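You operate a simulated robot arm through the tools that you are given. There is no shell and no other tool.

The job below is to be done with a simulated robot arm. You get a single attempt, and the scene is never put back.

JOB
Put things in order on the top of the bench marked fittings. At the end: the grey sign with orange band stands where the grey tin marked rings stood; the grey tin marked rings stands where the orange padlock marked tote stood; the orange padlock marked tote stands where the green sign marked in use stood; the wide orange sleeve with blue band stands on top of the teal clipboard with orange band; the green sign marked in use stands where the wide orange sleeve with blue band stood; whatever was shut is shut again. Leave all else as you found it, and nothing knocked over.

Only the result counts: the job must be done as asked and must still hold three seconds after the hand-in. Knocking over, shifting, dropping, spilling or breaking anything else fails it.

ROBOT AND FRAMES
A 7-joint arm with a two-finger gripper, fixed in place. Base frame: the origin is on the floor under the middle of its stand, x ahead of it, y to its left, z up; the work surface is at about z = 80. Readings come in cm, degrees, newtons and seconds.
With the tool pointing down near the work surface it reaches from about 34 to 72 cm from the base axis. Its first joint turns from -66.0 to 66.0 degrees. Payload 2.45 kg.
The tool frame sits at the grasp point between the pads (the TCP): z along the fingers, y along the line on which they close. The tips reach 2.6 cm beyond it. The gripper opens to 9.6 cm; its body begins 6.9 cm behind the TCP.
Orientation is that of the tool frame in the base frame, as a unit quaternion [x, y, z, w]. With the fingers straight down and closing along the base's y, the tool's x points along the base's -x, its y along +y and its z along -z.

CONTROLS
- The arm moves only by the tool servo_tool. Its argument "deltas" is a list of rows, each an object of numbers (a shift or turn left out is 0, a gripper value left out holds the last): "wx", "wy", "wz": the turn, a rotation vector about the tool's x, y, z in degrees; "tx", "ty", "tz": the shift along the tool's x, y, z in mm; "claw": the gripper command, from -1 (fully open) to 1 (shut), values between in proportion. In form: [{"wx": .., "wy": .., "wz": .., "tx": .., "ty": .., "tz": .., "claw": ..}, ...]. A call has 1 to 20 rows; each row is the pose to reach, as a shift and turn from the pose commanded when the call began, along the tool's axes at that moment. Rows are played at 5 a second. More than 5 cm and 8.6 degrees between two rows, or a gripper value outside its range, and nothing of the call is played. Where a pose cannot be reached the arm comes as near as it can. A force on the tool above 40 N (or 10 N above the force at the start of the call, whichever is more), or a blocked arm, ends the call early, and 0.2 s more pass. Each finger travels about 5 cm/s and halts on what it meets, pressing with about 27 N; the grip force reading is that of the motor and also rises with nothing between the fingers. The clock runs only during rows and for 0.2 s after the last one: add rows that repeat a pose to give the fingers time. The reply holds the time, the measured pose of the TCP, the force on the tool along the base axes, the opening and the grip force, in the units named above and with some noise, with the torque about the TCP (base axes, N m) and any sound that the robot's microphone picked up.
- Cameras (640 x 400 px; columns grow to the right, rows downward): "scene" is fixed at [15.85, -41.38, 139.32]; the picture's right is [0.70, -0.72, 0.00], its down [-0.61, -0.59, -0.53] and it looks along [0.38, 0.37, -0.85] (base axes); focal length 331 px, centre (320, 200). "wrist" rides on the gripper at [8.2, 0.3, -9.8] in the tool frame; the picture's right is [-0.04, 1.00, 0.00], its down [-0.73, -0.03, -0.68] and it looks along [-0.68, -0.03, 0.73] (tool axes); focal length 256 px, centre (320, 200). There is no depth. A picture from a camera that has moved, and an enlarged one, comes with that camera's place and axes in the base frame and with its lens.
- snapshot(camera): a new picture of that camera. The clock stands still meanwhile.
- zoom(camera, box): a new picture of the part [left, top, right, bottom] of that camera's present view, enlarged. The clock stands still meanwhile.
- sign_off(): hands the job in; it is judged then, once.

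Nothing tells you positions but the pictures and the camera data. Unless the task says otherwise, let go and move clear before handing in.

The tools are called after "Request:" by a JSON object that holds its "fn" and its "kwargs". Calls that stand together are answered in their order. servo_tool: Moves the arm, as the interface text tells. Its arguments: {"type":"object","properties":{"deltas":{"type":"array","items":{"type":"object","properties":{"wx":{"type":"number"},"wy":{"type":"number"},"wz":{"type":"number"},"tx":{"type":"number"},"ty":{"type":"number"},"tz":{"type":"number"},"claw":{"type":"number"}}}}},"required":["deltas"]} The other tools are called the same way: snapshot (camera) takes a picture; zoom (camera, box) takes an enlarged picture of a part of a camera's view; sign_off () hands the job in.

At the start:

```text
t: 0.0
ee_pos: [36.44, -18.39, 104.22]
tcp_rot: [0.0, 1.0, 0.0, 0.001]
force: [-0.3, -0.1, 0.5]
ft_torque: [0.0, -0.03, 0.0]
finger_gap: 9.61
finger_force: 0.1
```

scene: 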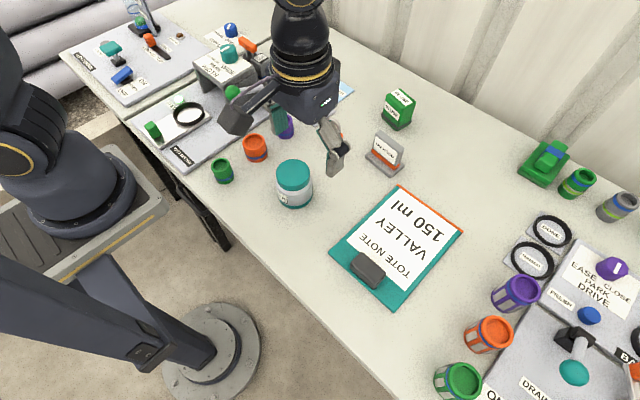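
wrist: 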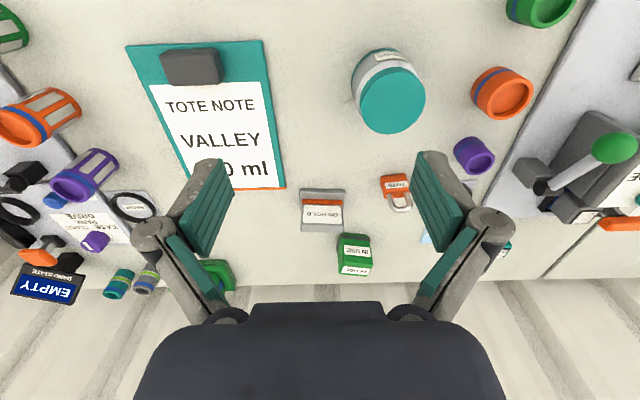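

I see a bench with a clipboard, tin, padlock, signs and sleeves. First I'll look at everything in more detail before moving.

Request:
{"fn": "zoom", "kwargs": {"camera": "scene", "box": [180, 60, 420, 210]}}

Request:
{"fn": "zoom", "kwargs": {"camera": "scene", "box": [400, 130, 640, 280]}}

Request:
{"fn": "zoom", "kwargs": {"camera": "scene", "box": [400, 250, 640, 400]}}

Request:
{"fn": "zoom", "kwargs": {"camera": "scene", "box": [60, 0, 300, 150]}}

Request:
{"fn": "zoom", "kwargs": {"camera": "wrist", "box": [280, 140, 520, 290]}}

Request:
{"fn": "zoom", "kwargs": {"camera": "wrist", "box": [0, 80, 240, 310]}}

```text
2.67 times, centred on (300, 135) of scene
camera zoom: at [15.85, -41.38, 139.32], right [0.7, -0.72, 0.0], down [-0.61, -0.59, -0.53], along [0.38, 0.37, -0.85], focal length 883 px, centre (373, 373)
```

zoom: 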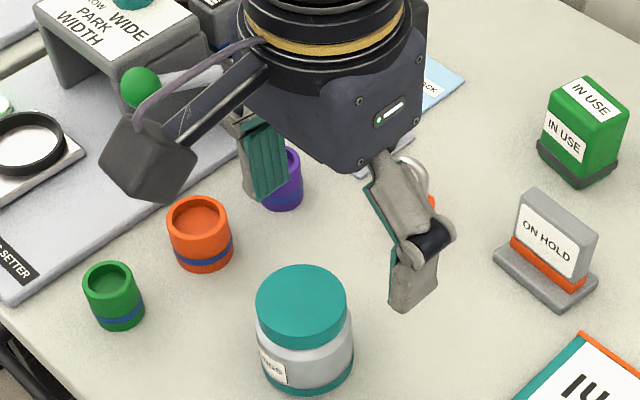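

```text
2.67 times, centred on (520, 205) of scene
camera zoom: at [15.85, -41.38, 139.32], right [0.7, -0.72, 0.0], down [-0.61, -0.59, -0.53], along [0.38, 0.37, -0.85], focal length 883 px, centre (-213, 187)
```

zoom: 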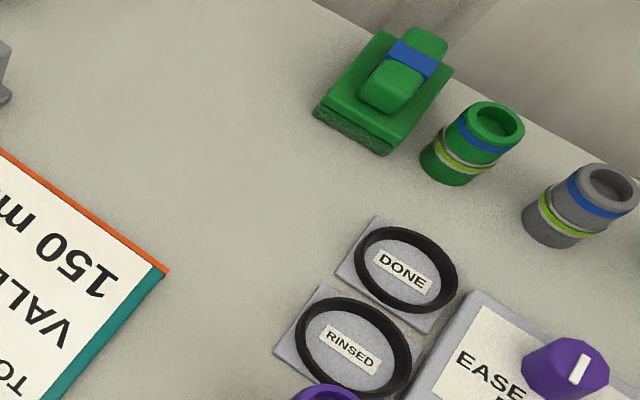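

```text
2.67 times, centred on (520, 325) of scene
camera zoom: at [15.85, -41.38, 139.32], right [0.7, -0.72, 0.0], down [-0.61, -0.59, -0.53], along [0.38, 0.37, -0.85], focal length 883 px, centre (-213, -133)
```

zoom: 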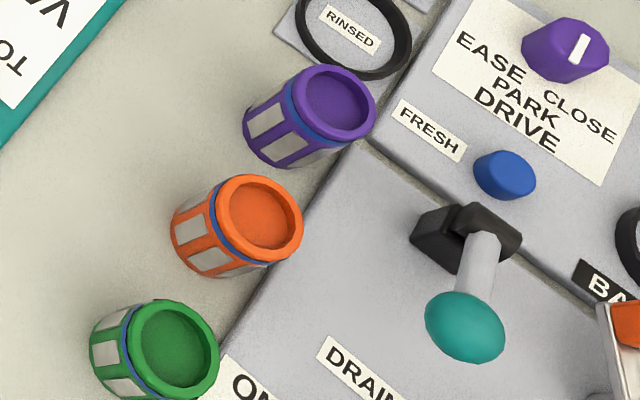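

```text
2.67 times, centred on (180, 75) of scene
camera zoom: at [15.85, -41.38, 139.32], right [0.7, -0.72, 0.0], down [-0.61, -0.59, -0.53], along [0.38, 0.37, -0.85], focal length 883 px, centre (693, 533)
```

zoom: 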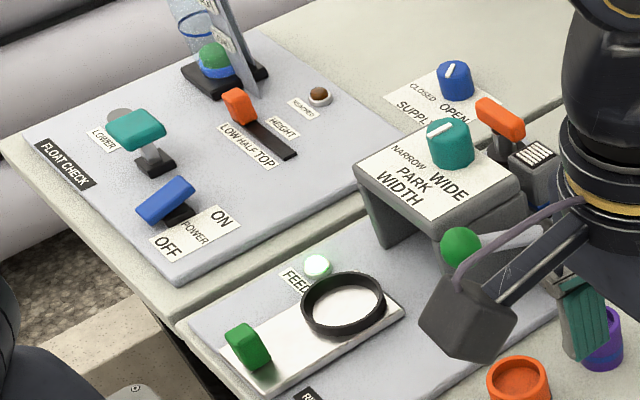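

```text
2.67 times, centred on (400, 215) of wrist
camera zoom: at [28.35, -18.24, 114.08], right [0.04, 1.0, 0.0], down [0.73, -0.03, 0.68], along [0.68, -0.03, -0.73], focal length 683 px, centre (107, 160)
```

zoom: 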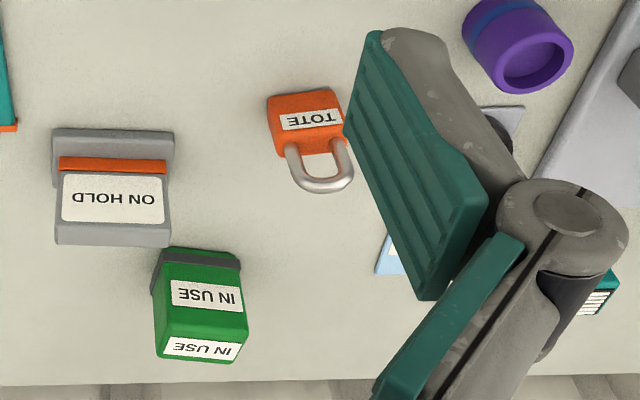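

```text
1.74 times, centred on (120, 195) of wrist
camera zoom: at [28.35, -18.24, 114.08], right [0.04, 1.0, 0.0], down [0.73, -0.03, 0.68], along [0.68, -0.03, -0.73], focal length 445 px, centre (668, 209)
```

zoom: 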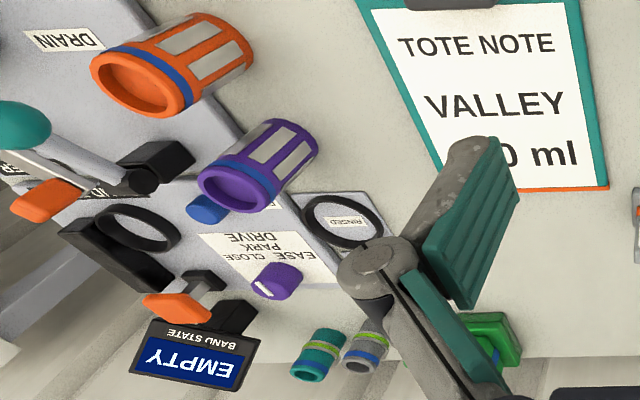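

The candidate objects are visible: tin, padlock, two signs, clipboard, and orange sleeves in two places. I'll raise the arm and shift it left to get clear views and find the bench mark "fittings".

Request:
{"fn": "servo_tool", "kwargs": {"deltas": [{"tz": -40}, {"tz": -80}, {"tz": -80, "ty": 50}, {"tz": -80, "ty": 100}, {"tz": -80, "ty": 150}, {"tz": -80, "ty": 200}, {"tz": -80, "ty": 250}, {"tz": -80, "ty": 250}]}}

Request:
{"fn": "snapshot", "kwargs": {"camera": "wrist"}}

Request:
{"fn": "snapshot", "kwargs": {"camera": "scene"}}

```text
t: 1.8
ee_pos: [36.67, 6.58, 112.3]
tcp_rot: [-0.001, 1.0, 0.0, -0.001]
force: [-0.6, 0.2, 0.2]
ft_torque: [0.01, -0.02, 0.0]
finger_gap: 9.58
finger_force: 0.1
```

```text
taken
camera wrist: at [28.53, 6.83, 122.1], right [0.04, 1.0, 0.0], down [0.73, -0.03, 0.68], along [0.68, -0.03, -0.73], focal length 256 px, centre (320, 200)
```

wrist: 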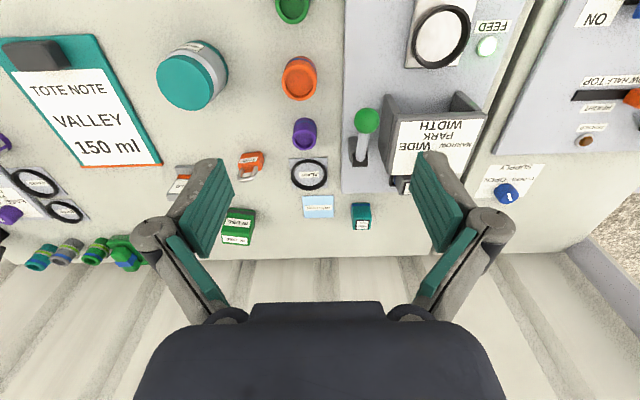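

```text
taken
```

scene: 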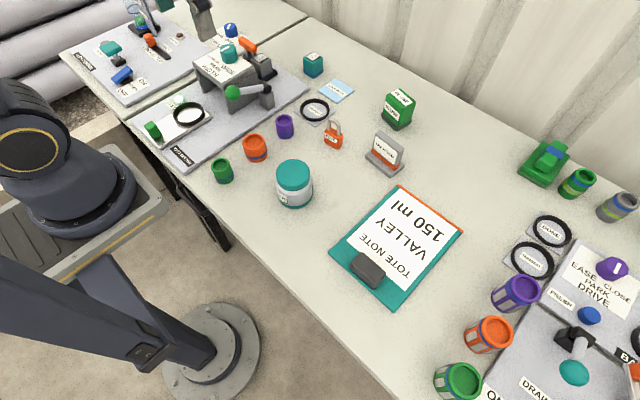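

The scene is now unobstructed. I'll zoom in on each group.

Request:
{"fn": "zoom", "kwargs": {"camera": "scene", "box": [180, 90, 340, 210]}}

Request:
{"fn": "zoom", "kwargs": {"camera": "scene", "box": [270, 70, 430, 190]}}

Request:
{"fn": "zoom", "kwargs": {"camera": "scene", "box": [320, 170, 480, 310]}}

Request:
{"fn": "zoom", "kwargs": {"camera": "scene", "box": [140, 20, 300, 170]}}

Request:
{"fn": "zoom", "kwargs": {"camera": "wrist", "box": [140, 0, 380, 250]}}

Request:
{"fn": "zoom", "kwargs": {"camera": "wrist", "box": [360, 0, 640, 250]}}

```text
3.33 times, centred on (260, 150) of scene
camera zoom: at [15.85, -41.38, 139.32], right [0.7, -0.72, 0.0], down [-0.61, -0.59, -0.53], along [0.38, 0.37, -0.85], focal length 1104 px, centre (520, 367)
```

zoom: 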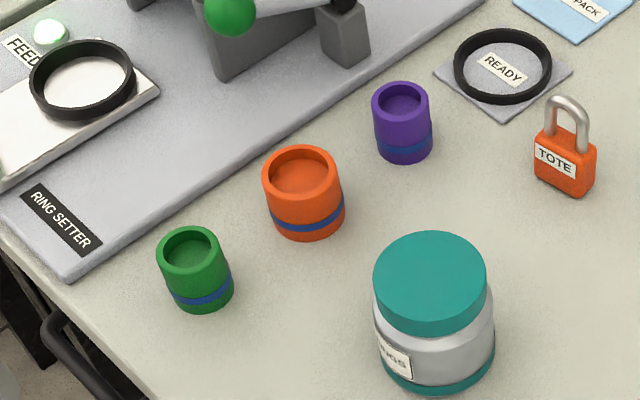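

```text
3.33 times, centred on (350, 130) of scene
camera zoom: at [15.85, -41.38, 139.32], right [0.7, -0.72, 0.0], down [-0.61, -0.59, -0.53], along [0.38, 0.37, -0.85], focal length 1104 px, centre (220, 433)
```

zoom: 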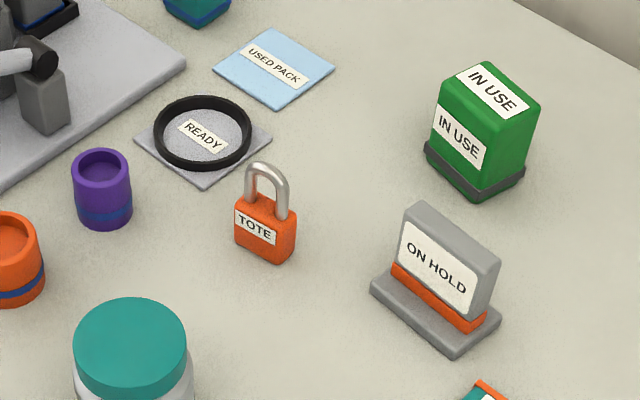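

```text
2.86 times, centred on (400, 240) of scene
camera zoom: at [15.85, -41.38, 139.32], right [0.7, -0.72, 0.0], down [-0.61, -0.59, -0.53], along [0.38, 0.37, -0.85], focal length 946 px, centre (91, 86)
```

zoom: 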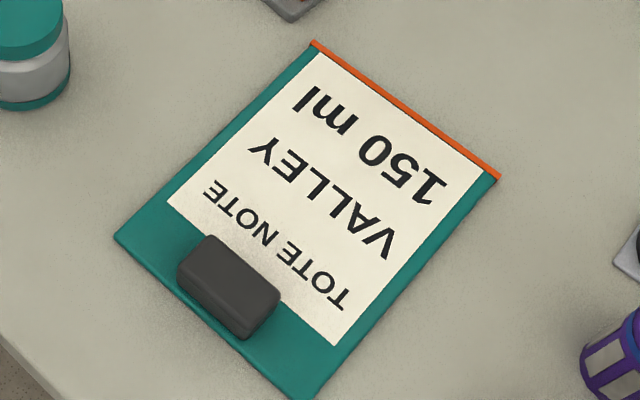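

```text
2.67 times, centred on (220, 95) of scene
camera zoom: at [15.85, -41.38, 139.32], right [0.7, -0.72, 0.0], down [-0.61, -0.59, -0.53], along [0.38, 0.37, -0.85], focal length 883 px, centre (587, 480)
```

zoom: 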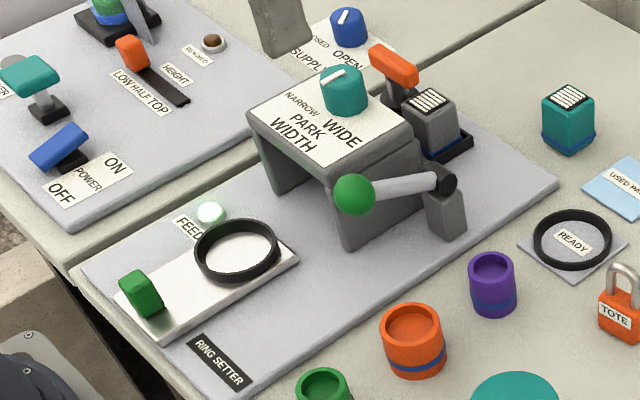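

```text
1.60 times, centred on (260, 125) of wrist
camera zoom: at [28.53, 6.83, 122.1], right [0.04, 1.0, 0.0], down [0.73, -0.03, 0.68], along [0.68, -0.03, -0.73], focal length 410 px, centre (416, 320)
```

zoom: 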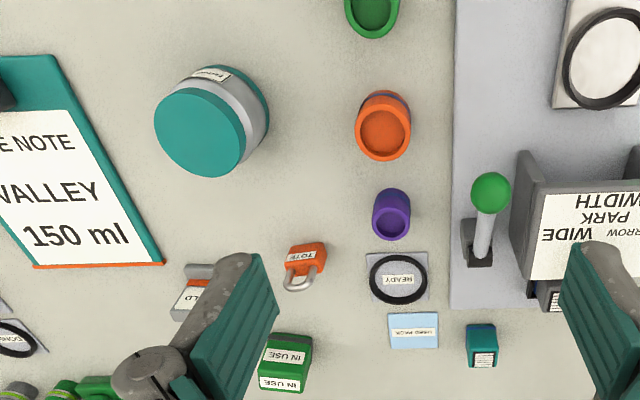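

```text
1.60 times, centred on (500, 125) of wrist
camera zoom: at [28.53, 6.83, 122.1], right [0.04, 1.0, 0.0], down [0.73, -0.03, 0.68], along [0.68, -0.03, -0.73], focal length 410 px, centre (32, 320)
```

zoom: 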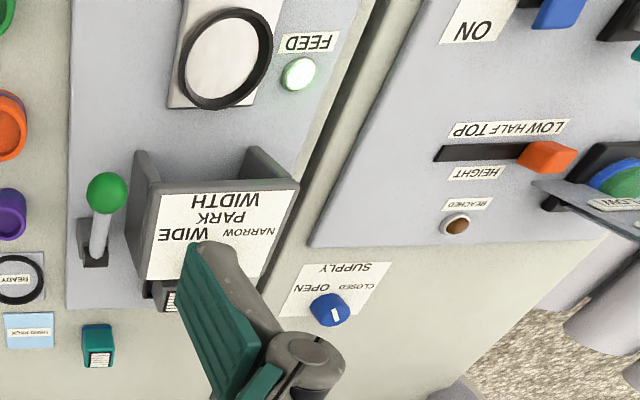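

The plain orange sleeve near the "ring setter" is clearly wider than its green and purple siblings. I'll look at the right side too, to check for rival sleeves and the bench label.

Request:
{"fn": "servo_tool", "kwargs": {"deltas": [{"ty": -50}, {"ty": -100}, {"ty": -150}, {"ty": -200}, {"ty": -250}, {"ty": -300}, {"ty": -350}, {"ty": -400}, {"ty": -450}, {"ty": -450}]}}

Request:
{"fn": "snapshot", "kwargs": {"camera": "wrist"}}

Request:
{"fn": "snapshot", "kwargs": {"camera": "scene"}}

```text
t: 4.0
ee_pos: [36.45, -38.46, 112.26]
tcp_rot: [0.0, 1.0, 0.0, 0.0]
force: [0.4, -0.8, 0.1]
ft_torque: [0.01, 0.02, 0.02]
finger_gap: 9.6
finger_force: 0.0
```

```text
taken
camera wrist: at [28.29, -38.26, 122.04], right [0.04, 1.0, 0.0], down [0.73, -0.03, 0.68], along [0.68, -0.03, -0.73], focal length 256 px, centre (320, 200)
```

wrist: 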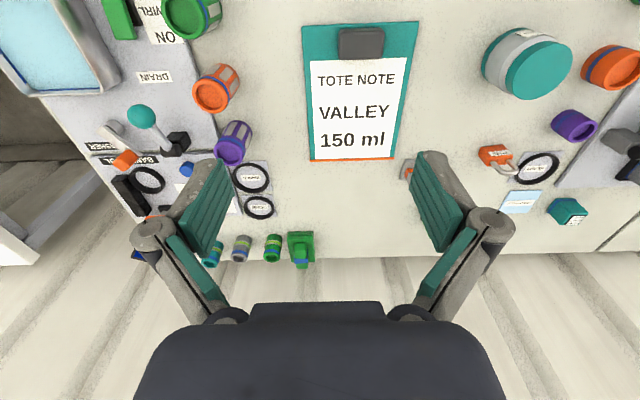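

```text
taken
```

scene: 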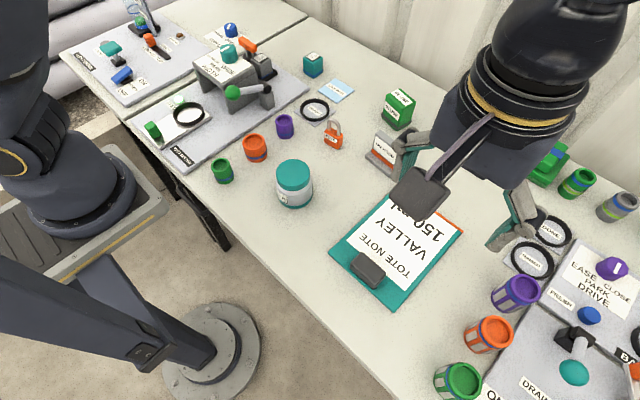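

The right side holds windowed baskets for a washer, so the plain wide orange sleeve at about (41, 4) is the one meant. Next I'll inspect the green sign near the back edge, around (73, -12.5), from closer up.

Request:
{"fn": "servo_tool", "kwargs": {"deltas": [{"tx": -24, "ty": 29, "tz": 17}, {"tx": -48, "ty": 58, "tz": 33}, {"tx": -72, "ty": 87, "tz": 50}, {"tx": -96, "ty": 116, "tz": 67}, {"tx": -120, "ty": 144, "tz": 83}, {"tx": -144, "ty": 173, "tz": 100}, {"tx": -168, "ty": 202, "tz": 117}, {"tx": -192, "ty": 231, "tz": 133}, {"tx": -215, "ty": 260, "tz": 150}, {"tx": -215, "ty": 260, "tz": 150}]}}

Request:
{"fn": "snapshot", "kwargs": {"camera": "wrist"}}

Request:
{"fn": "zoom", "kwargs": {"camera": "scene", "box": [350, 70, 450, 140]}}

```text
t: 6.2
ee_pos: [58.03, -12.34, 97.27]
tcp_rot: [-0.001, 1.0, 0.0, -0.001]
force: [1.2, 0.3, -0.1]
ft_torque: [0.02, 0.01, -0.02]
finger_gap: 9.59
finger_force: 0.0
```

```text
taken
camera wrist: at [49.88, -12.12, 106.93], right [0.04, 1.0, 0.0], down [0.73, -0.03, 0.68], along [0.68, -0.03, -0.73], focal length 256 px, centre (320, 200)
```

wrist: 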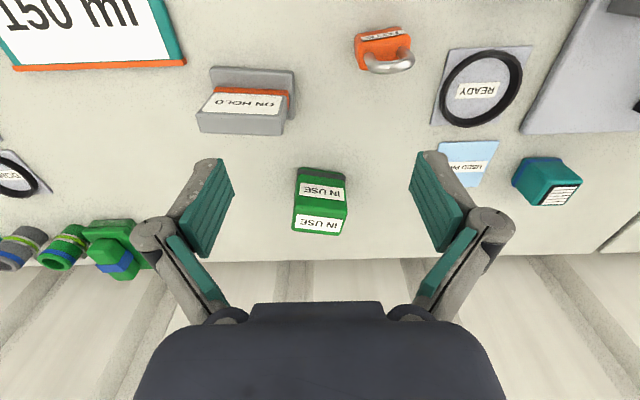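

```text
5.71 times, centred on (400, 105) of scene
camera zoom: at [15.85, -41.38, 139.32], right [0.7, -0.72, 0.0], down [-0.61, -0.59, -0.53], along [0.38, 0.37, -0.85], focal length 1893 px, centre (-137, 743)
```

zoom: 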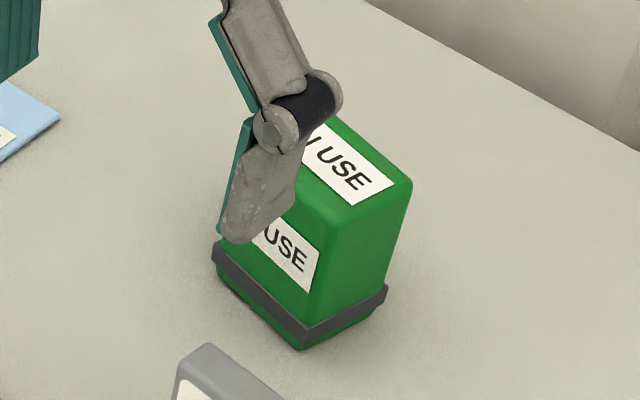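

Request:
{"fn": "zoom", "kwargs": {"camera": "wrist", "box": [260, 140, 400, 250]}}

Request:
{"fn": "zoom", "kwargs": {"camera": "wrist", "box": [180, 10, 440, 150]}}

```text
3.64 times, centred on (330, 195) of wrist
camera zoom: at [49.88, -12.12, 106.93], right [0.04, 1.0, 0.0], down [0.73, -0.03, 0.68], along [0.68, -0.03, -0.73], focal length 931 px, centre (284, 218)
```

zoom: 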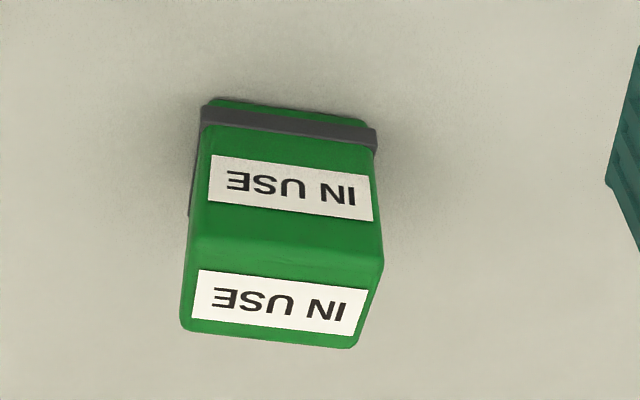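

```text
2.46 times, centred on (310, 80) of wrist
camera zoom: at [49.88, -12.12, 106.93], right [0.04, 1.0, 0.0], down [0.73, -0.03, 0.68], along [0.68, -0.03, -0.73], focal length 630 px, centre (345, 495)
```

zoom: 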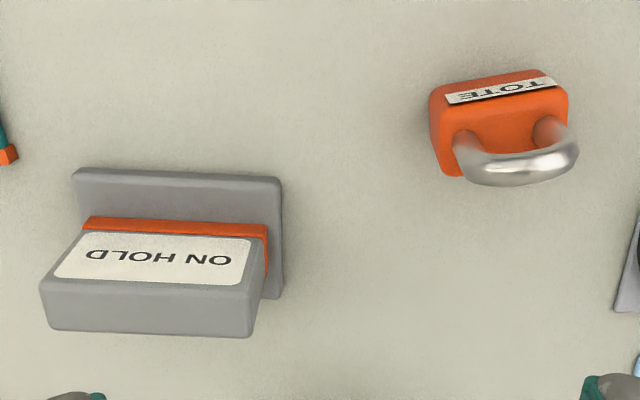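

The green sign stands at about (72.0, -13.1), turned about -11°. It is 5.6 cm wide and 7 cm tall. Now I'll look at the orange sleeve and tin from closer, since the sleeve moves first.

Request:
{"fn": "servo_tool", "kwargs": {"deltas": [{"tx": 33, "ty": 24, "tz": -10}, {"tx": 67, "ty": 48, "tz": -10}, {"tx": 100, "ty": 72, "tz": -10}, {"tx": 133, "ty": 96, "tz": -10}, {"tx": 167, "ty": 120, "tz": -10}, {"tx": 200, "ty": 143, "tz": -10}, {"tx": 200, "ty": 143, "tz": -10}]}}

Request:
{"fn": "snapshot", "kwargs": {"camera": "wrist"}}

Request:
{"fn": "zoom", "kwargs": {"camera": "scene", "box": [200, 110, 320, 210]}}

```text
t: 7.8
ee_pos: [37.9, 2.01, 98.28]
tcp_rot: [0.0, 1.0, 0.001, 0.0]
force: [0.1, 0.7, 0.6]
ft_torque: [0.0, 0.01, -0.04]
finger_gap: 9.6
finger_force: 0.0
```

```text
taken
camera wrist: at [29.7, 2.22, 108.07], right [0.04, 1.0, 0.0], down [0.73, -0.03, 0.68], along [0.68, -0.03, -0.73], focal length 256 px, centre (320, 200)
```

wrist: 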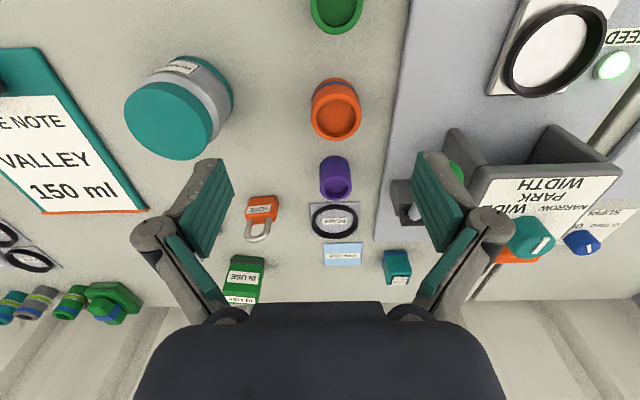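

```text
4.00 times, centred on (260, 160) of scene
camera zoom: at [15.85, -41.38, 139.32], right [0.7, -0.72, 0.0], down [-0.61, -0.59, -0.53], along [0.38, 0.37, -0.85], focal length 1325 px, centre (560, 360)
```

zoom: 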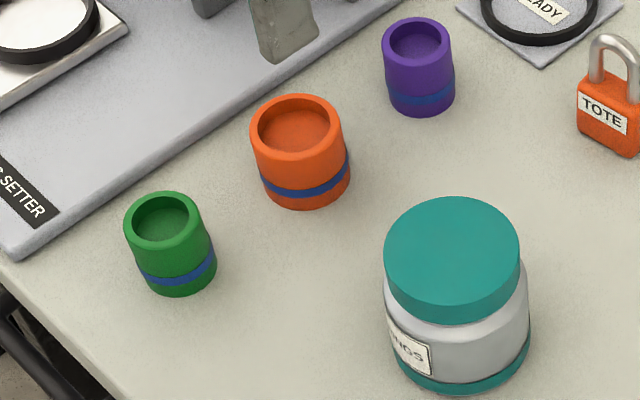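

Request:
{"fn": "zoom", "kwargs": {"camera": "wrist", "box": [280, 50, 400, 160]}}

Request:
{"fn": "zoom", "kwargs": {"camera": "wrist", "box": [110, 40, 250, 170]}}

```text
3.64 times, centred on (340, 105) of wrist
camera zoom: at [29.7, 2.22, 108.07], right [0.04, 1.0, 0.0], down [0.73, -0.03, 0.68], along [0.68, -0.03, -0.73], focal length 931 px, centre (247, 546)
```

zoom: 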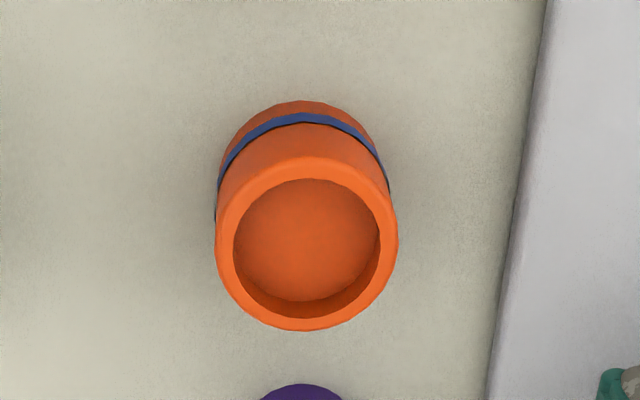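

```text
3.08 times, centred on (180, 105) of wrist
camera zoom: at [29.7, 2.22, 108.07], right [0.04, 1.0, 0.0], down [0.73, -0.03, 0.68], along [0.68, -0.03, -0.73], focal length 788 px, centre (751, 492)
```

zoom: 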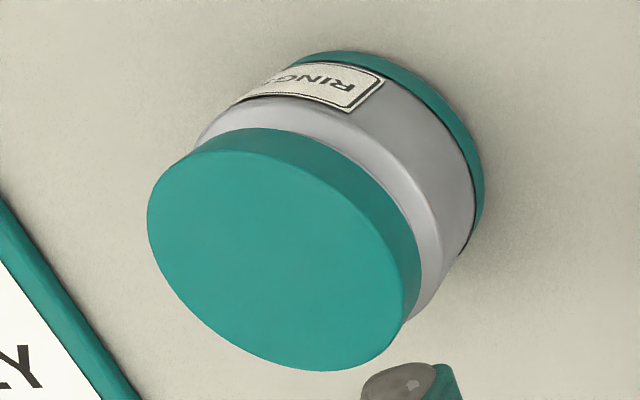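

The sleeve centre is about (41.0, 3.45), 4.2 cm tall and 5 cm across. I'll hover over it with the gripper half-open and check the alignment.

Request:
{"fn": "servo_tool", "kwargs": {"deltas": [{"tx": -15, "ty": 8, "tz": 20, "claw": -0.45}, {"tx": -30, "ty": 15, "tz": 50}, {"tx": -30, "ty": 15, "tz": 80}, {"tx": -30, "ty": 15, "tz": 80}]}}

Request:
{"fn": "snapshot", "kwargs": {"camera": "wrist"}}

Request:
{"fn": "zoom", "kwargs": {"camera": "scene", "box": [190, 80, 350, 200]}}

```text
t: 8.8
ee_pos: [40.96, 3.41, 90.2]
tcp_rot: [0.0, 1.0, 0.0, 0.0]
force: [0.7, -0.6, 0.5]
ft_torque: [0.02, -0.01, 0.02]
finger_gap: 6.96
finger_force: 0.1
```

```text
taken
camera wrist: at [32.83, 3.6, 99.99], right [0.04, 1.0, 0.0], down [0.73, -0.03, 0.68], along [0.68, -0.03, -0.73], focal length 256 px, centre (320, 200)
```

wrist: 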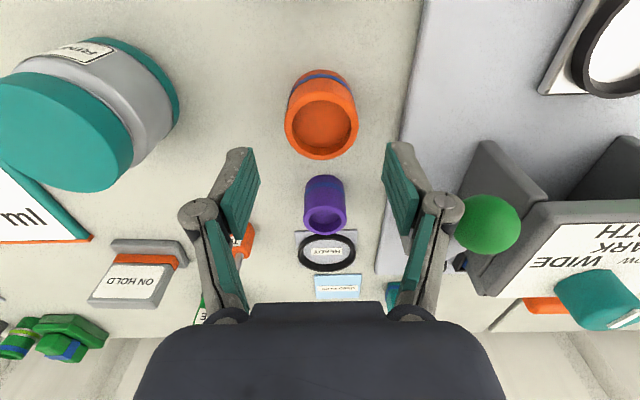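

```text
3.33 times, centred on (270, 140) of scene
camera zoom: at [15.85, -41.38, 139.32], right [0.7, -0.72, 0.0], down [-0.61, -0.59, -0.53], along [0.38, 0.37, -0.85], focal length 1104 px, centre (487, 400)
```

zoom: 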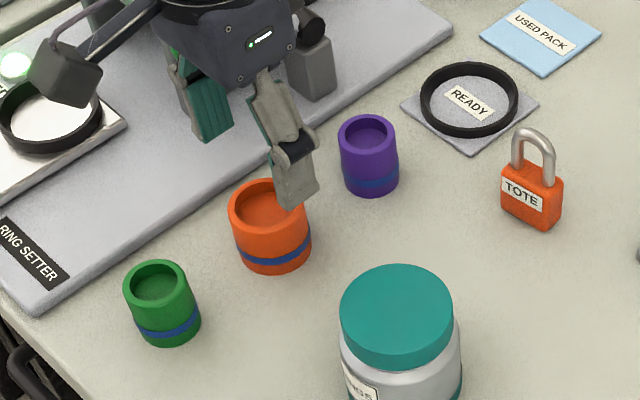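

Alignment over the sleeve looks good and both fingers clear the board and the neighbouring sleeves. I'll go down and grip it.

Request:
{"fn": "servo_tool", "kwargs": {"deltas": [{"tz": 25}, {"tz": 45}, {"tz": 60}, {"tz": 71}, {"tz": 71}, {"tz": 71, "claw": 0.2}, {"tz": 71, "claw": 0.6}, {"tz": 71, "claw": 1}, {"tz": 71, "claw": 1}, {"tz": 71, "claw": 1}]}}

Request:
{"fn": "snapshot", "kwargs": {"camera": "wrist"}}

Request:
{"fn": "zoom", "kwargs": {"camera": "scene", "box": [190, 80, 350, 200]}}

```text
t: 11.0
ee_pos: [41.13, 3.36, 83.22]
tcp_rot: [-0.001, 1.0, -0.001, 0.0]
force: [0.3, 0.5, 2.1]
ft_torque: [0.01, -0.03, -0.01]
finger_gap: 4.9
finger_force: 27.0
```

```text
taken
camera wrist: at [32.9, 3.57, 93.03], right [0.04, 1.0, 0.0], down [0.73, -0.03, 0.68], along [0.68, -0.03, -0.73], focal length 256 px, centre (320, 200)
```

wrist: 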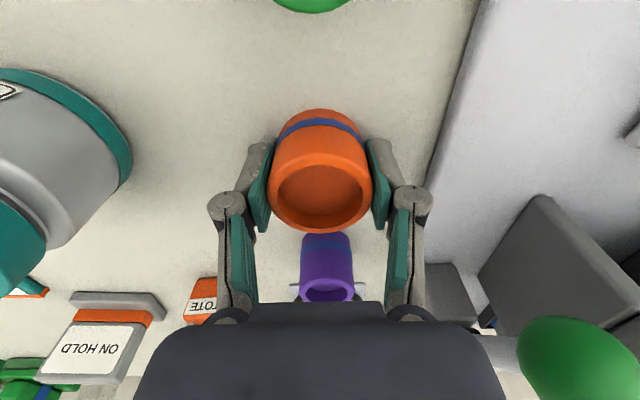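

```text
3.33 times, centred on (270, 140) of scene
camera zoom: at [15.85, -41.38, 139.32], right [0.7, -0.72, 0.0], down [-0.61, -0.59, -0.53], along [0.38, 0.37, -0.85], focal length 1104 px, centre (487, 400)
```

zoom: 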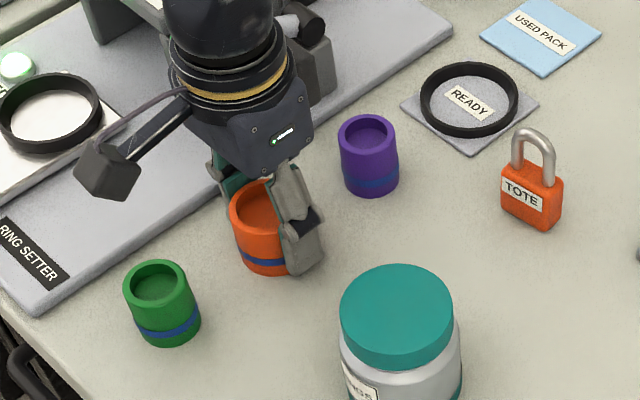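

The sleeve is gripped at 4.9 cm. I'll lift it slowly, check the hold, then carry it over to the clipboard.

Request:
{"fn": "servo_tool", "kwargs": {"deltas": [{"tz": -10}, {"tz": -30}, {"tz": -60}, {"tz": -90}, {"tz": -120}, {"tz": -145}, {"tz": -145}]}}

Request:
{"fn": "snapshot", "kwargs": {"camera": "wrist"}}

```text
t: 12.6
ee_pos: [41.15, 3.34, 97.67]
tcp_rot: [0.0, 1.0, 0.0, 0.0]
force: [-0.6, -0.4, -0.8]
ft_torque: [0.01, 0.02, 0.02]
finger_gap: 4.88
finger_force: 26.9
```

```text
taken
camera wrist: at [32.88, 3.54, 107.48], right [0.04, 1.0, 0.0], down [0.73, -0.03, 0.68], along [0.68, -0.03, -0.73], focal length 256 px, centre (320, 200)
```

wrist: 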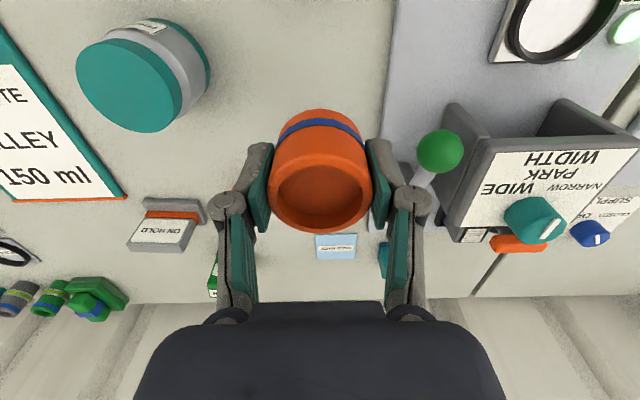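

The sleeve is held firmly and upright. I'll carry it over the clipboard centre, about (47.5, -33).

Request:
{"fn": "servo_tool", "kwargs": {"deltas": [{"tx": -6, "ty": -33}, {"tx": -12, "ty": -66}, {"tx": -18, "ty": -99}, {"tx": -24, "ty": -132}, {"tx": -30, "ty": -165}, {"tx": -36, "ty": -198}, {"tx": -42, "ty": -231}, {"tx": -48, "ty": -264}, {"tx": -54, "ty": -297}, {"tx": -60, "ty": -331}, {"tx": -66, "ty": -364}, {"tx": -66, "ty": -364}]}}

Request:
{"fn": "snapshot", "kwargs": {"camera": "wrist"}}

Request:
{"fn": "snapshot", "kwargs": {"camera": "scene"}}

```text
t: 15.2
ee_pos: [47.54, -32.88, 97.59]
tcp_rot: [0.0, 1.0, -0.001, 0.001]
force: [-0.3, -1.1, -0.7]
ft_torque: [0.02, -0.01, 0.0]
finger_gap: 4.89
finger_force: 27.1
```

```text
taken
camera wrist: at [39.39, -32.87, 107.4], right [0.04, 1.0, 0.0], down [0.73, -0.03, 0.68], along [0.68, -0.03, -0.73], focal length 256 px, centre (320, 200)
```

wrist: 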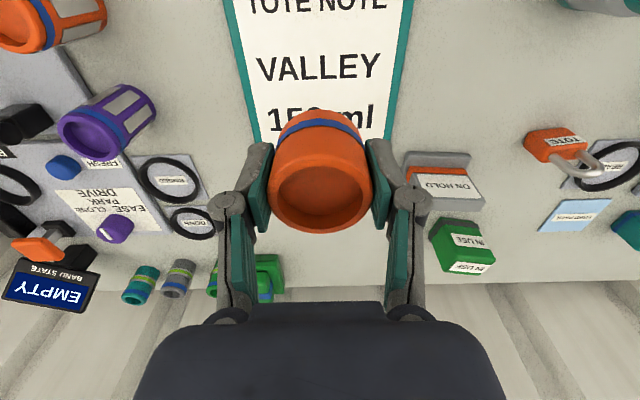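

```text
taken
```

scene: 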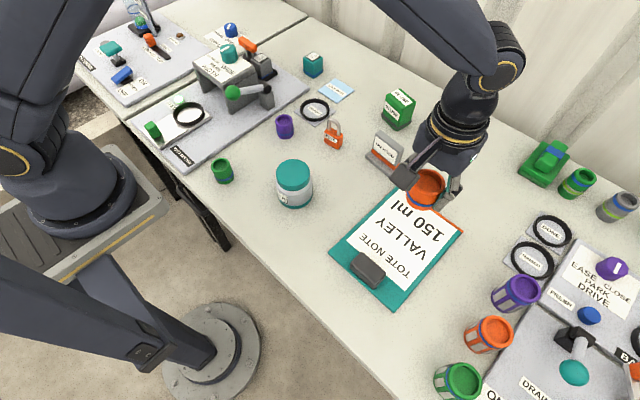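

The sleeve is over the paper with nothing in the way. I'll lower it close to the clipboard and check the gap.

Request:
{"fn": "servo_tool", "kwargs": {"deltas": [{"tz": 30}, {"tz": 60}, {"tz": 85}, {"tz": 105}, {"tz": 118}, {"tz": 124}, {"tz": 124}]}}

Request:
{"fn": "zoom", "kwargs": {"camera": "scene", "box": [340, 150, 500, 270]}}

```text
t: 16.8
ee_pos: [47.61, -33.0, 85.26]
tcp_rot: [0.0, 1.0, 0.0, -0.001]
force: [-0.9, -0.9, -1.0]
ft_torque: [0.04, 0.01, 0.02]
finger_gap: 4.89
finger_force: 27.0
```

```text
3.33 times, centred on (420, 210) of scene
camera zoom: at [15.85, -41.38, 139.32], right [0.7, -0.72, 0.0], down [-0.61, -0.59, -0.53], along [0.38, 0.37, -0.85], focal length 1104 px, centre (-13, 167)
```

zoom: 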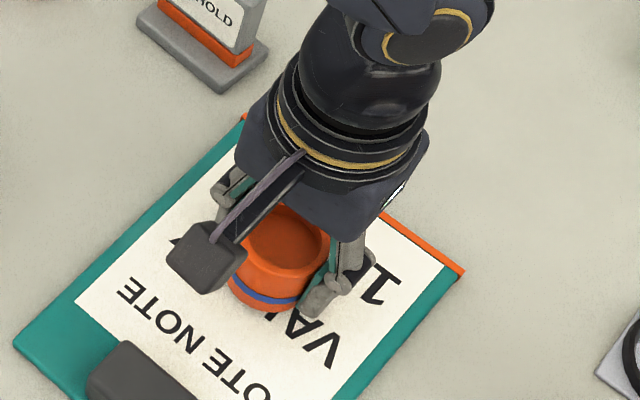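

Request:
{"fn": "servo_tool", "kwargs": {"deltas": [{"tz": 3}, {"tz": 6}, {"tz": 8}, {"tz": 8}]}}

```text
t: 17.8
ee_pos: [47.62, -33.0, 84.35]
tcp_rot: [-0.001, 1.0, 0.0, -0.001]
force: [0.4, -0.3, -1.1]
ft_torque: [0.0, 0.02, -0.04]
finger_gap: 4.88
finger_force: 27.1
```

Request:
{"fn": "servo_tool", "kwargs": {"deltas": [{"tz": 1}, {"tz": 2}, {"tz": 3}, {"tz": 3}]}}

```text
t: 18.8
ee_pos: [47.58, -33.02, 84.18]
tcp_rot: [-0.001, 1.0, 0.0, 0.0]
force: [-0.4, 0.1, 0.2]
ft_torque: [0.02, 0.0, 0.02]
finger_gap: 4.88
finger_force: 27.3
```

Request:
{"fn": "servo_tool", "kwargs": {"deltas": [{"tz": 1}, {"tz": 1}]}}

```text
t: 19.4
ee_pos: [47.51, -32.9, 83.99]
tcp_rot: [0.0, 1.0, 0.0, 0.0]
force: [-1.4, 0.8, 5.3]
ft_torque: [0.07, 0.04, -0.02]
finger_gap: 4.91
finger_force: 27.4
```

Contact with the clipboard is felt at 5 N. I'll open gently and rise.

Request:
{"fn": "servo_tool", "kwargs": {"deltas": [{"claw": 0.0}, {"claw": -0.1}, {"claw": -0.3}, {"claw": -0.5}, {"claw": -0.5}, {"tz": -20}, {"tz": -50}, {"tz": -90}, {"tz": -130}, {"tz": -130}]}}

Request:
{"fn": "snapshot", "kwargs": {"camera": "wrist"}}

Request:
{"fn": "snapshot", "kwargs": {"camera": "scene"}}

```text
t: 21.6
ee_pos: [47.72, -33.01, 97.09]
tcp_rot: [0.0, 1.0, -0.001, 0.001]
force: [0.3, 0.2, 0.6]
ft_torque: [0.01, 0.03, -0.03]
finger_gap: 7.2
finger_force: 0.0
```

```text
taken
camera wrist: at [39.52, -32.83, 106.83], right [0.04, 1.0, 0.0], down [0.73, -0.03, 0.68], along [0.68, -0.03, -0.73], focal length 256 px, centre (320, 200)
```

wrist: 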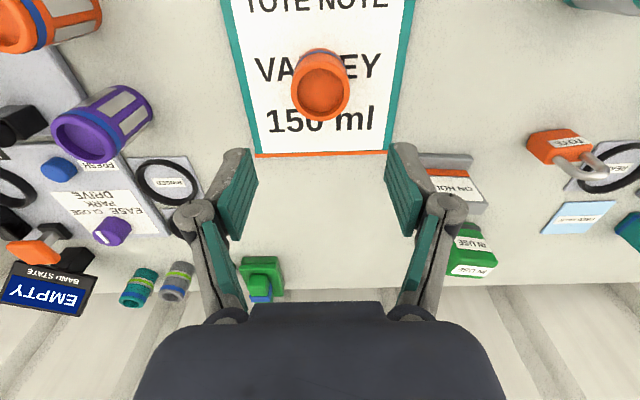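

```text
taken
```

scene: 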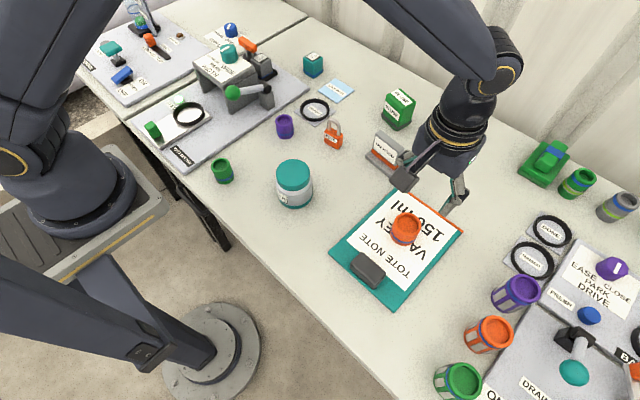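

The sleeve stands on the clipboard. Now I'll go to the green sign, yawing about 11° to match its faces.

Request:
{"fn": "servo_tool", "kwargs": {"deltas": [{"tx": -27, "ty": 35, "wz": 2, "claw": -0.8}, {"tx": -54, "ty": 70, "wz": 4}, {"tx": -81, "ty": 105, "wz": 6}, {"tx": -108, "ty": 140, "wz": 8}, {"tx": -136, "ty": 175, "wz": 10}, {"tx": -163, "ty": 205, "wz": 11.5}, {"tx": -163, "ty": 205, "wz": 11.5}]}}

Request:
{"fn": "snapshot", "kwargs": {"camera": "wrist"}}

```text
t: 23.2
ee_pos: [63.88, -12.42, 97.24]
tcp_rot: [0.1, 0.995, -0.001, 0.0]
force: [-0.4, 0.4, -1.1]
ft_torque: [0.03, -0.02, 0.0]
finger_gap: 8.65
finger_force: 0.0
```

```text
taken
camera wrist: at [55.98, -10.75, 107.07], right [0.24, 0.97, 0.0], down [0.71, -0.17, 0.68], along [0.66, -0.16, -0.73], focal length 256 px, centre (320, 200)
```

wrist: 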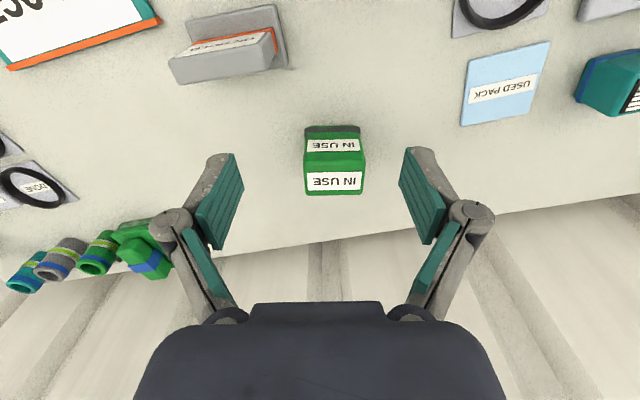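

Request:
{"fn": "zoom", "kwargs": {"camera": "wrist", "box": [280, 110, 390, 210]}}

```text
4.00 times, centred on (335, 160) of wrist
camera zoom: at [55.98, -10.75, 107.07], right [0.24, 0.97, 0.0], down [0.71, -0.17, 0.68], along [0.66, -0.16, -0.73], focal length 1024 px, centre (260, 360)
```

zoom: 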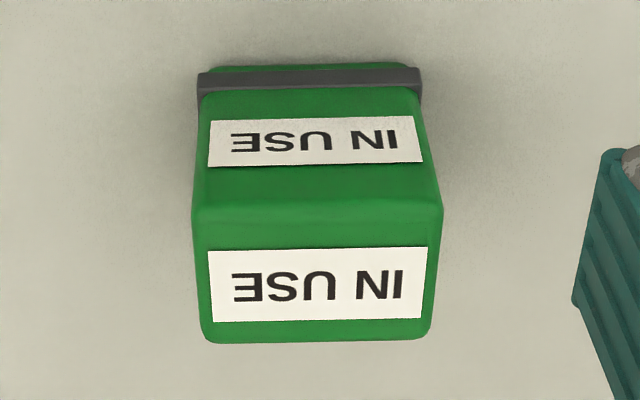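

The sign is aligned with the tool. Its centre is about (71.9, -13.15). I'll test whether the arm reaches over it with the tool straight down.

Request:
{"fn": "servo_tool", "kwargs": {"deltas": [{"tx": -25, "ty": 3}, {"tx": -50, "ty": 6}, {"tx": -76, "ty": 9}, {"tx": -76, "ty": 9}]}}

Request:
{"fn": "snapshot", "kwargs": {"camera": "wrist"}}

```text
t: 24.2
ee_pos: [71.46, -13.21, 97.08]
tcp_rot: [0.099, 0.995, 0.001, -0.001]
force: [0.6, -0.2, -0.4]
ft_torque: [0.03, -0.04, -0.02]
finger_gap: 8.65
finger_force: 0.1
```

```text
taken
camera wrist: at [63.44, -11.36, 106.94], right [0.24, 0.97, 0.0], down [0.71, -0.17, 0.68], along [0.66, -0.16, -0.74], focal length 256 px, centre (320, 200)
```

wrist: 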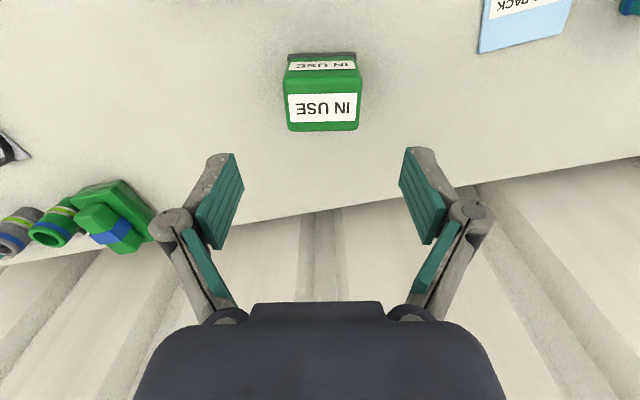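

Reach is fine at this height. I'll descend to just above the sign top, nudging the tool slightly toward the sign's centre, and look again.

Request:
{"fn": "servo_tool", "kwargs": {"deltas": [{"tx": 1, "ty": 2, "tz": 20}, {"tx": 2, "ty": 2, "tz": 40}, {"tx": 2, "ty": 2, "tz": 60}, {"tx": 2, "ty": 2, "tz": 60}]}}

Request:
{"fn": "snapshot", "kwargs": {"camera": "wrist"}}

Request:
{"fn": "zoom", "kwargs": {"camera": "scene", "box": [340, 50, 460, 150]}}

```text
t: 25.2
ee_pos: [71.42, -12.9, 91.05]
tcp_rot: [0.1, 0.995, 0.001, 0.0]
force: [-0.6, -0.2, 0.6]
ft_torque: [0.02, 0.0, -0.01]
finger_gap: 8.62
finger_force: 0.2
```

```text
taken
camera wrist: at [63.36, -11.02, 100.87], right [0.24, 0.97, 0.0], down [0.71, -0.17, 0.68], along [0.66, -0.16, -0.73], focal length 256 px, centre (320, 200)
```

wrist: 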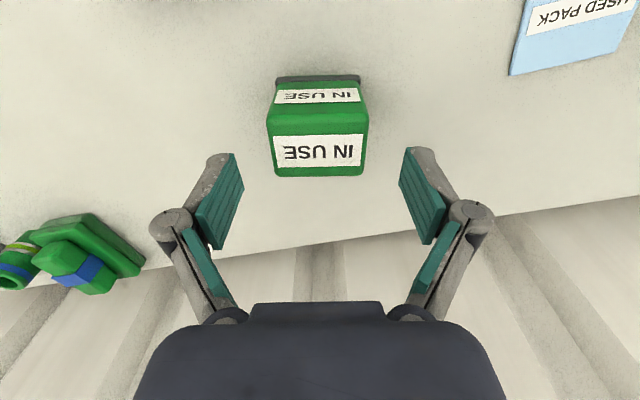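

```text
4.00 times, centred on (400, 100) of scene
camera zoom: at [15.85, -41.38, 139.32], right [0.7, -0.72, 0.0], down [-0.61, -0.59, -0.53], along [0.38, 0.37, -0.85], focal length 1325 px, centre (0, 600)
```

zoom: 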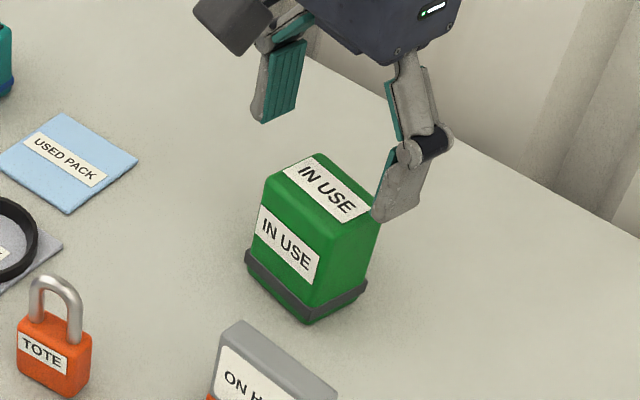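

Request:
{"fn": "zoom", "kwargs": {"camera": "wrist", "box": [250, 60, 390, 190]}}

```text
3.08 times, centred on (320, 125) of wrist
camera zoom: at [63.36, -11.02, 100.87], right [0.24, 0.97, 0.0], down [0.71, -0.17, 0.68], along [0.66, -0.16, -0.73], focal length 788 px, centre (320, 431)
```

zoom: 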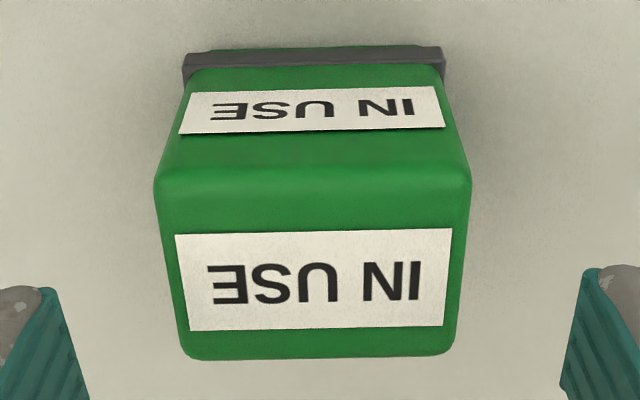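

The sign is centred between the fingers. I'll go down beside it and close.

Request:
{"fn": "servo_tool", "kwargs": {"deltas": [{"tz": 20}, {"tz": 40}, {"tz": 52}, {"tz": 60}, {"tz": 60}, {"tz": 60, "claw": -0.4}, {"tz": 60, "claw": -0.2}, {"tz": 60, "claw": 0.2}, {"tz": 60, "claw": 0.6}, {"tz": 60, "claw": 0.6}]}}

Request:
{"fn": "zoom", "kwargs": {"camera": "scene", "box": [340, 50, 460, 150]}}

Request:
{"fn": "snapshot", "kwargs": {"camera": "wrist"}}

```text
t: 27.4
ee_pos: [71.47, -12.9, 85.11]
tcp_rot: [0.1, 0.995, 0.0, 0.0]
force: [-0.5, 0.0, 1.7]
ft_torque: [-0.03, 0.02, -0.06]
finger_gap: 5.94
finger_force: 27.0
```

```text
4.00 times, centred on (400, 100) of scene
camera zoom: at [15.85, -41.38, 139.32], right [0.7, -0.72, 0.0], down [-0.61, -0.59, -0.53], along [0.38, 0.37, -0.85], focal length 1325 px, centre (0, 600)
```

zoom: 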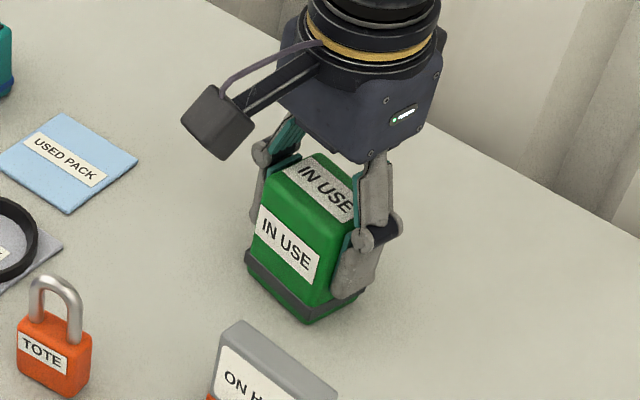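

```text
taken
camera wrist: at [63.44, -11.13, 94.91], right [0.24, 0.97, 0.0], down [0.71, -0.17, 0.68], along [0.66, -0.16, -0.73], focal length 256 px, centre (320, 200)
```

wrist: 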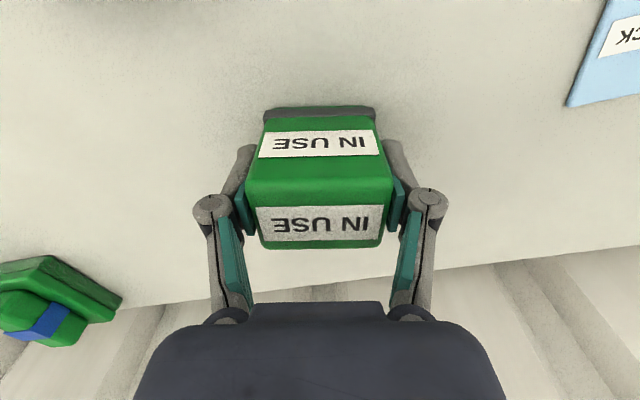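

The sign is gripped at 5.94 cm and hasn't shifted. I'll lift it straight up slowly.

Request:
{"fn": "servo_tool", "kwargs": {"deltas": [{"tz": -10, "claw": 0.8}, {"tz": -30}, {"tz": -60}, {"tz": -90}, {"tz": -120}, {"tz": -150}, {"tz": -150}]}}

Request:
{"fn": "snapshot", "kwargs": {"camera": "wrist"}}

Request:
{"fn": "snapshot", "kwargs": {"camera": "scene"}}

```text
t: 29.0
ee_pos: [71.22, -12.89, 100.19]
tcp_rot: [0.101, 0.995, 0.0, 0.0]
force: [-0.2, -0.6, -1.4]
ft_torque: [-0.02, 0.02, 0.02]
finger_gap: 5.93
finger_force: 27.2
```

```text
taken
camera wrist: at [63.27, -11.03, 109.97], right [0.24, 0.97, 0.0], down [0.71, -0.17, 0.68], along [0.66, -0.16, -0.73], focal length 256 px, centre (320, 200)
```

wrist: 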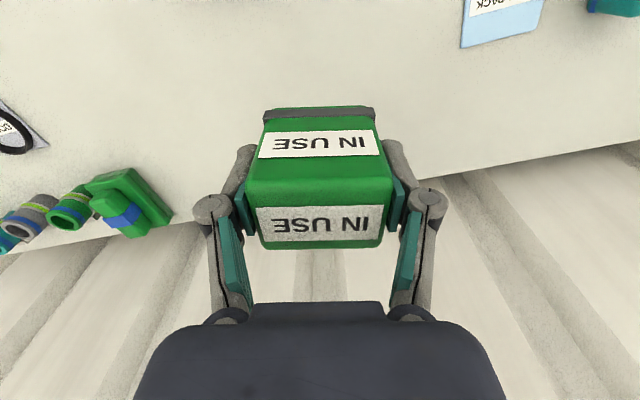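

```text
taken
```

scene: 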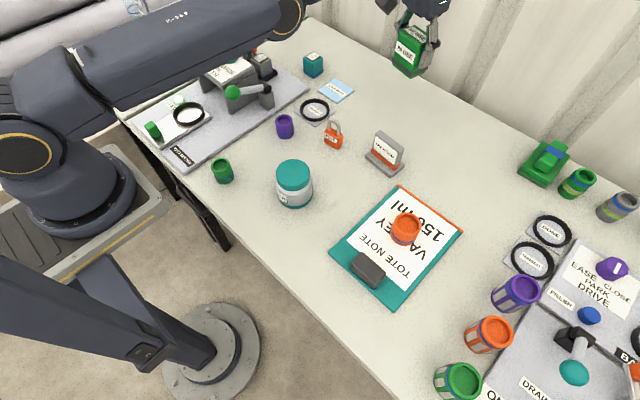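

It's up and steady. I'll carry it back to the sleeve's old place at about (40.9, 3.4).

Request:
{"fn": "servo_tool", "kwargs": {"deltas": [{"tx": 33, "ty": 10}, {"tx": 67, "ty": 20}, {"tx": 100, "ty": 30}, {"tx": 133, "ty": 40}, {"tx": 167, "ty": 49}, {"tx": 200, "ty": 59}, {"tx": 233, "ty": 69}, {"tx": 266, "ty": 79}, {"tx": 300, "ty": 89}, {"tx": 333, "ty": 99}, {"tx": 333, "ty": 99}]}}

Request:
{"fn": "snapshot", "kwargs": {"camera": "wrist"}}

Request:
{"fn": "snapshot", "kwargs": {"camera": "scene"}}

```text
t: 31.4
ee_pos: [71.49, 5.55, 104.39]
tcp_rot: [0.1, 0.995, 0.0, -0.001]
force: [-0.8, 0.2, -1.9]
ft_torque: [-0.02, -0.01, -0.02]
finger_gap: 5.93
finger_force: 26.3
out of reach, approached as far as the arm can: row 1, 2, 3, 4, 5, 6, 7, 8, 9, 10, 11
```

```text
taken
camera wrist: at [63.48, 7.37, 114.16], right [0.24, 0.97, 0.0], down [0.71, -0.17, 0.68], along [0.66, -0.16, -0.73], focal length 256 px, centre (320, 200)
```

wrist: 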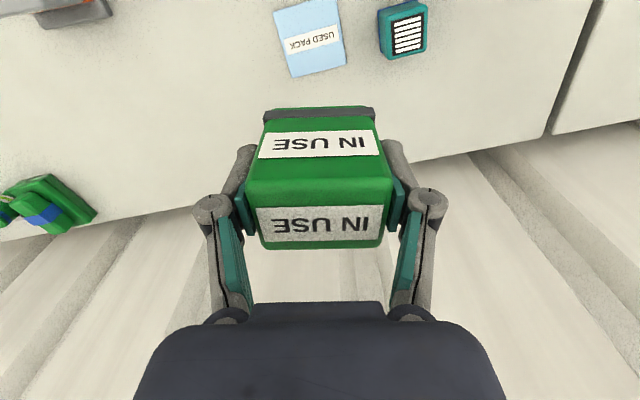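

```text
taken
```

scene: 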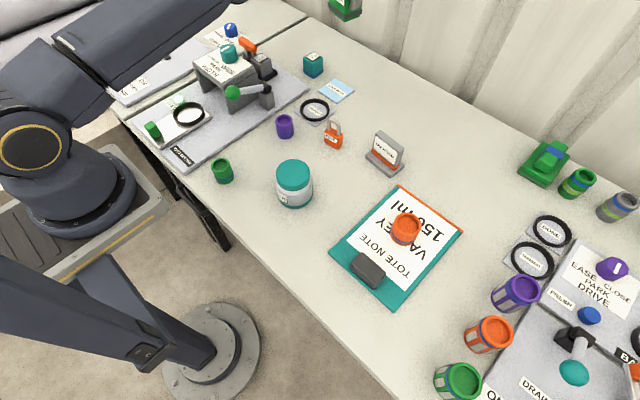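

The arm was near full stretch and slid sideways instead of pulling in; the sign is still held high and clear. I'll pull the tool in toward the base and down in small steps.

Request:
{"fn": "servo_tool", "kwargs": {"deltas": [{"tx": 10, "tz": 10}, {"tx": 20, "tz": 20}, {"tx": 20, "tz": 20}]}}

```text
t: 32.2
ee_pos: [71.68, 6.36, 102.73]
tcp_rot: [0.099, 0.995, 0.0, -0.001]
force: [-0.3, -0.2, -0.7]
ft_torque: [-0.04, 0.03, -0.02]
finger_gap: 5.93
finger_force: 27.4
out of reach, approached as far as the arm can: row 1, 2, 3
```

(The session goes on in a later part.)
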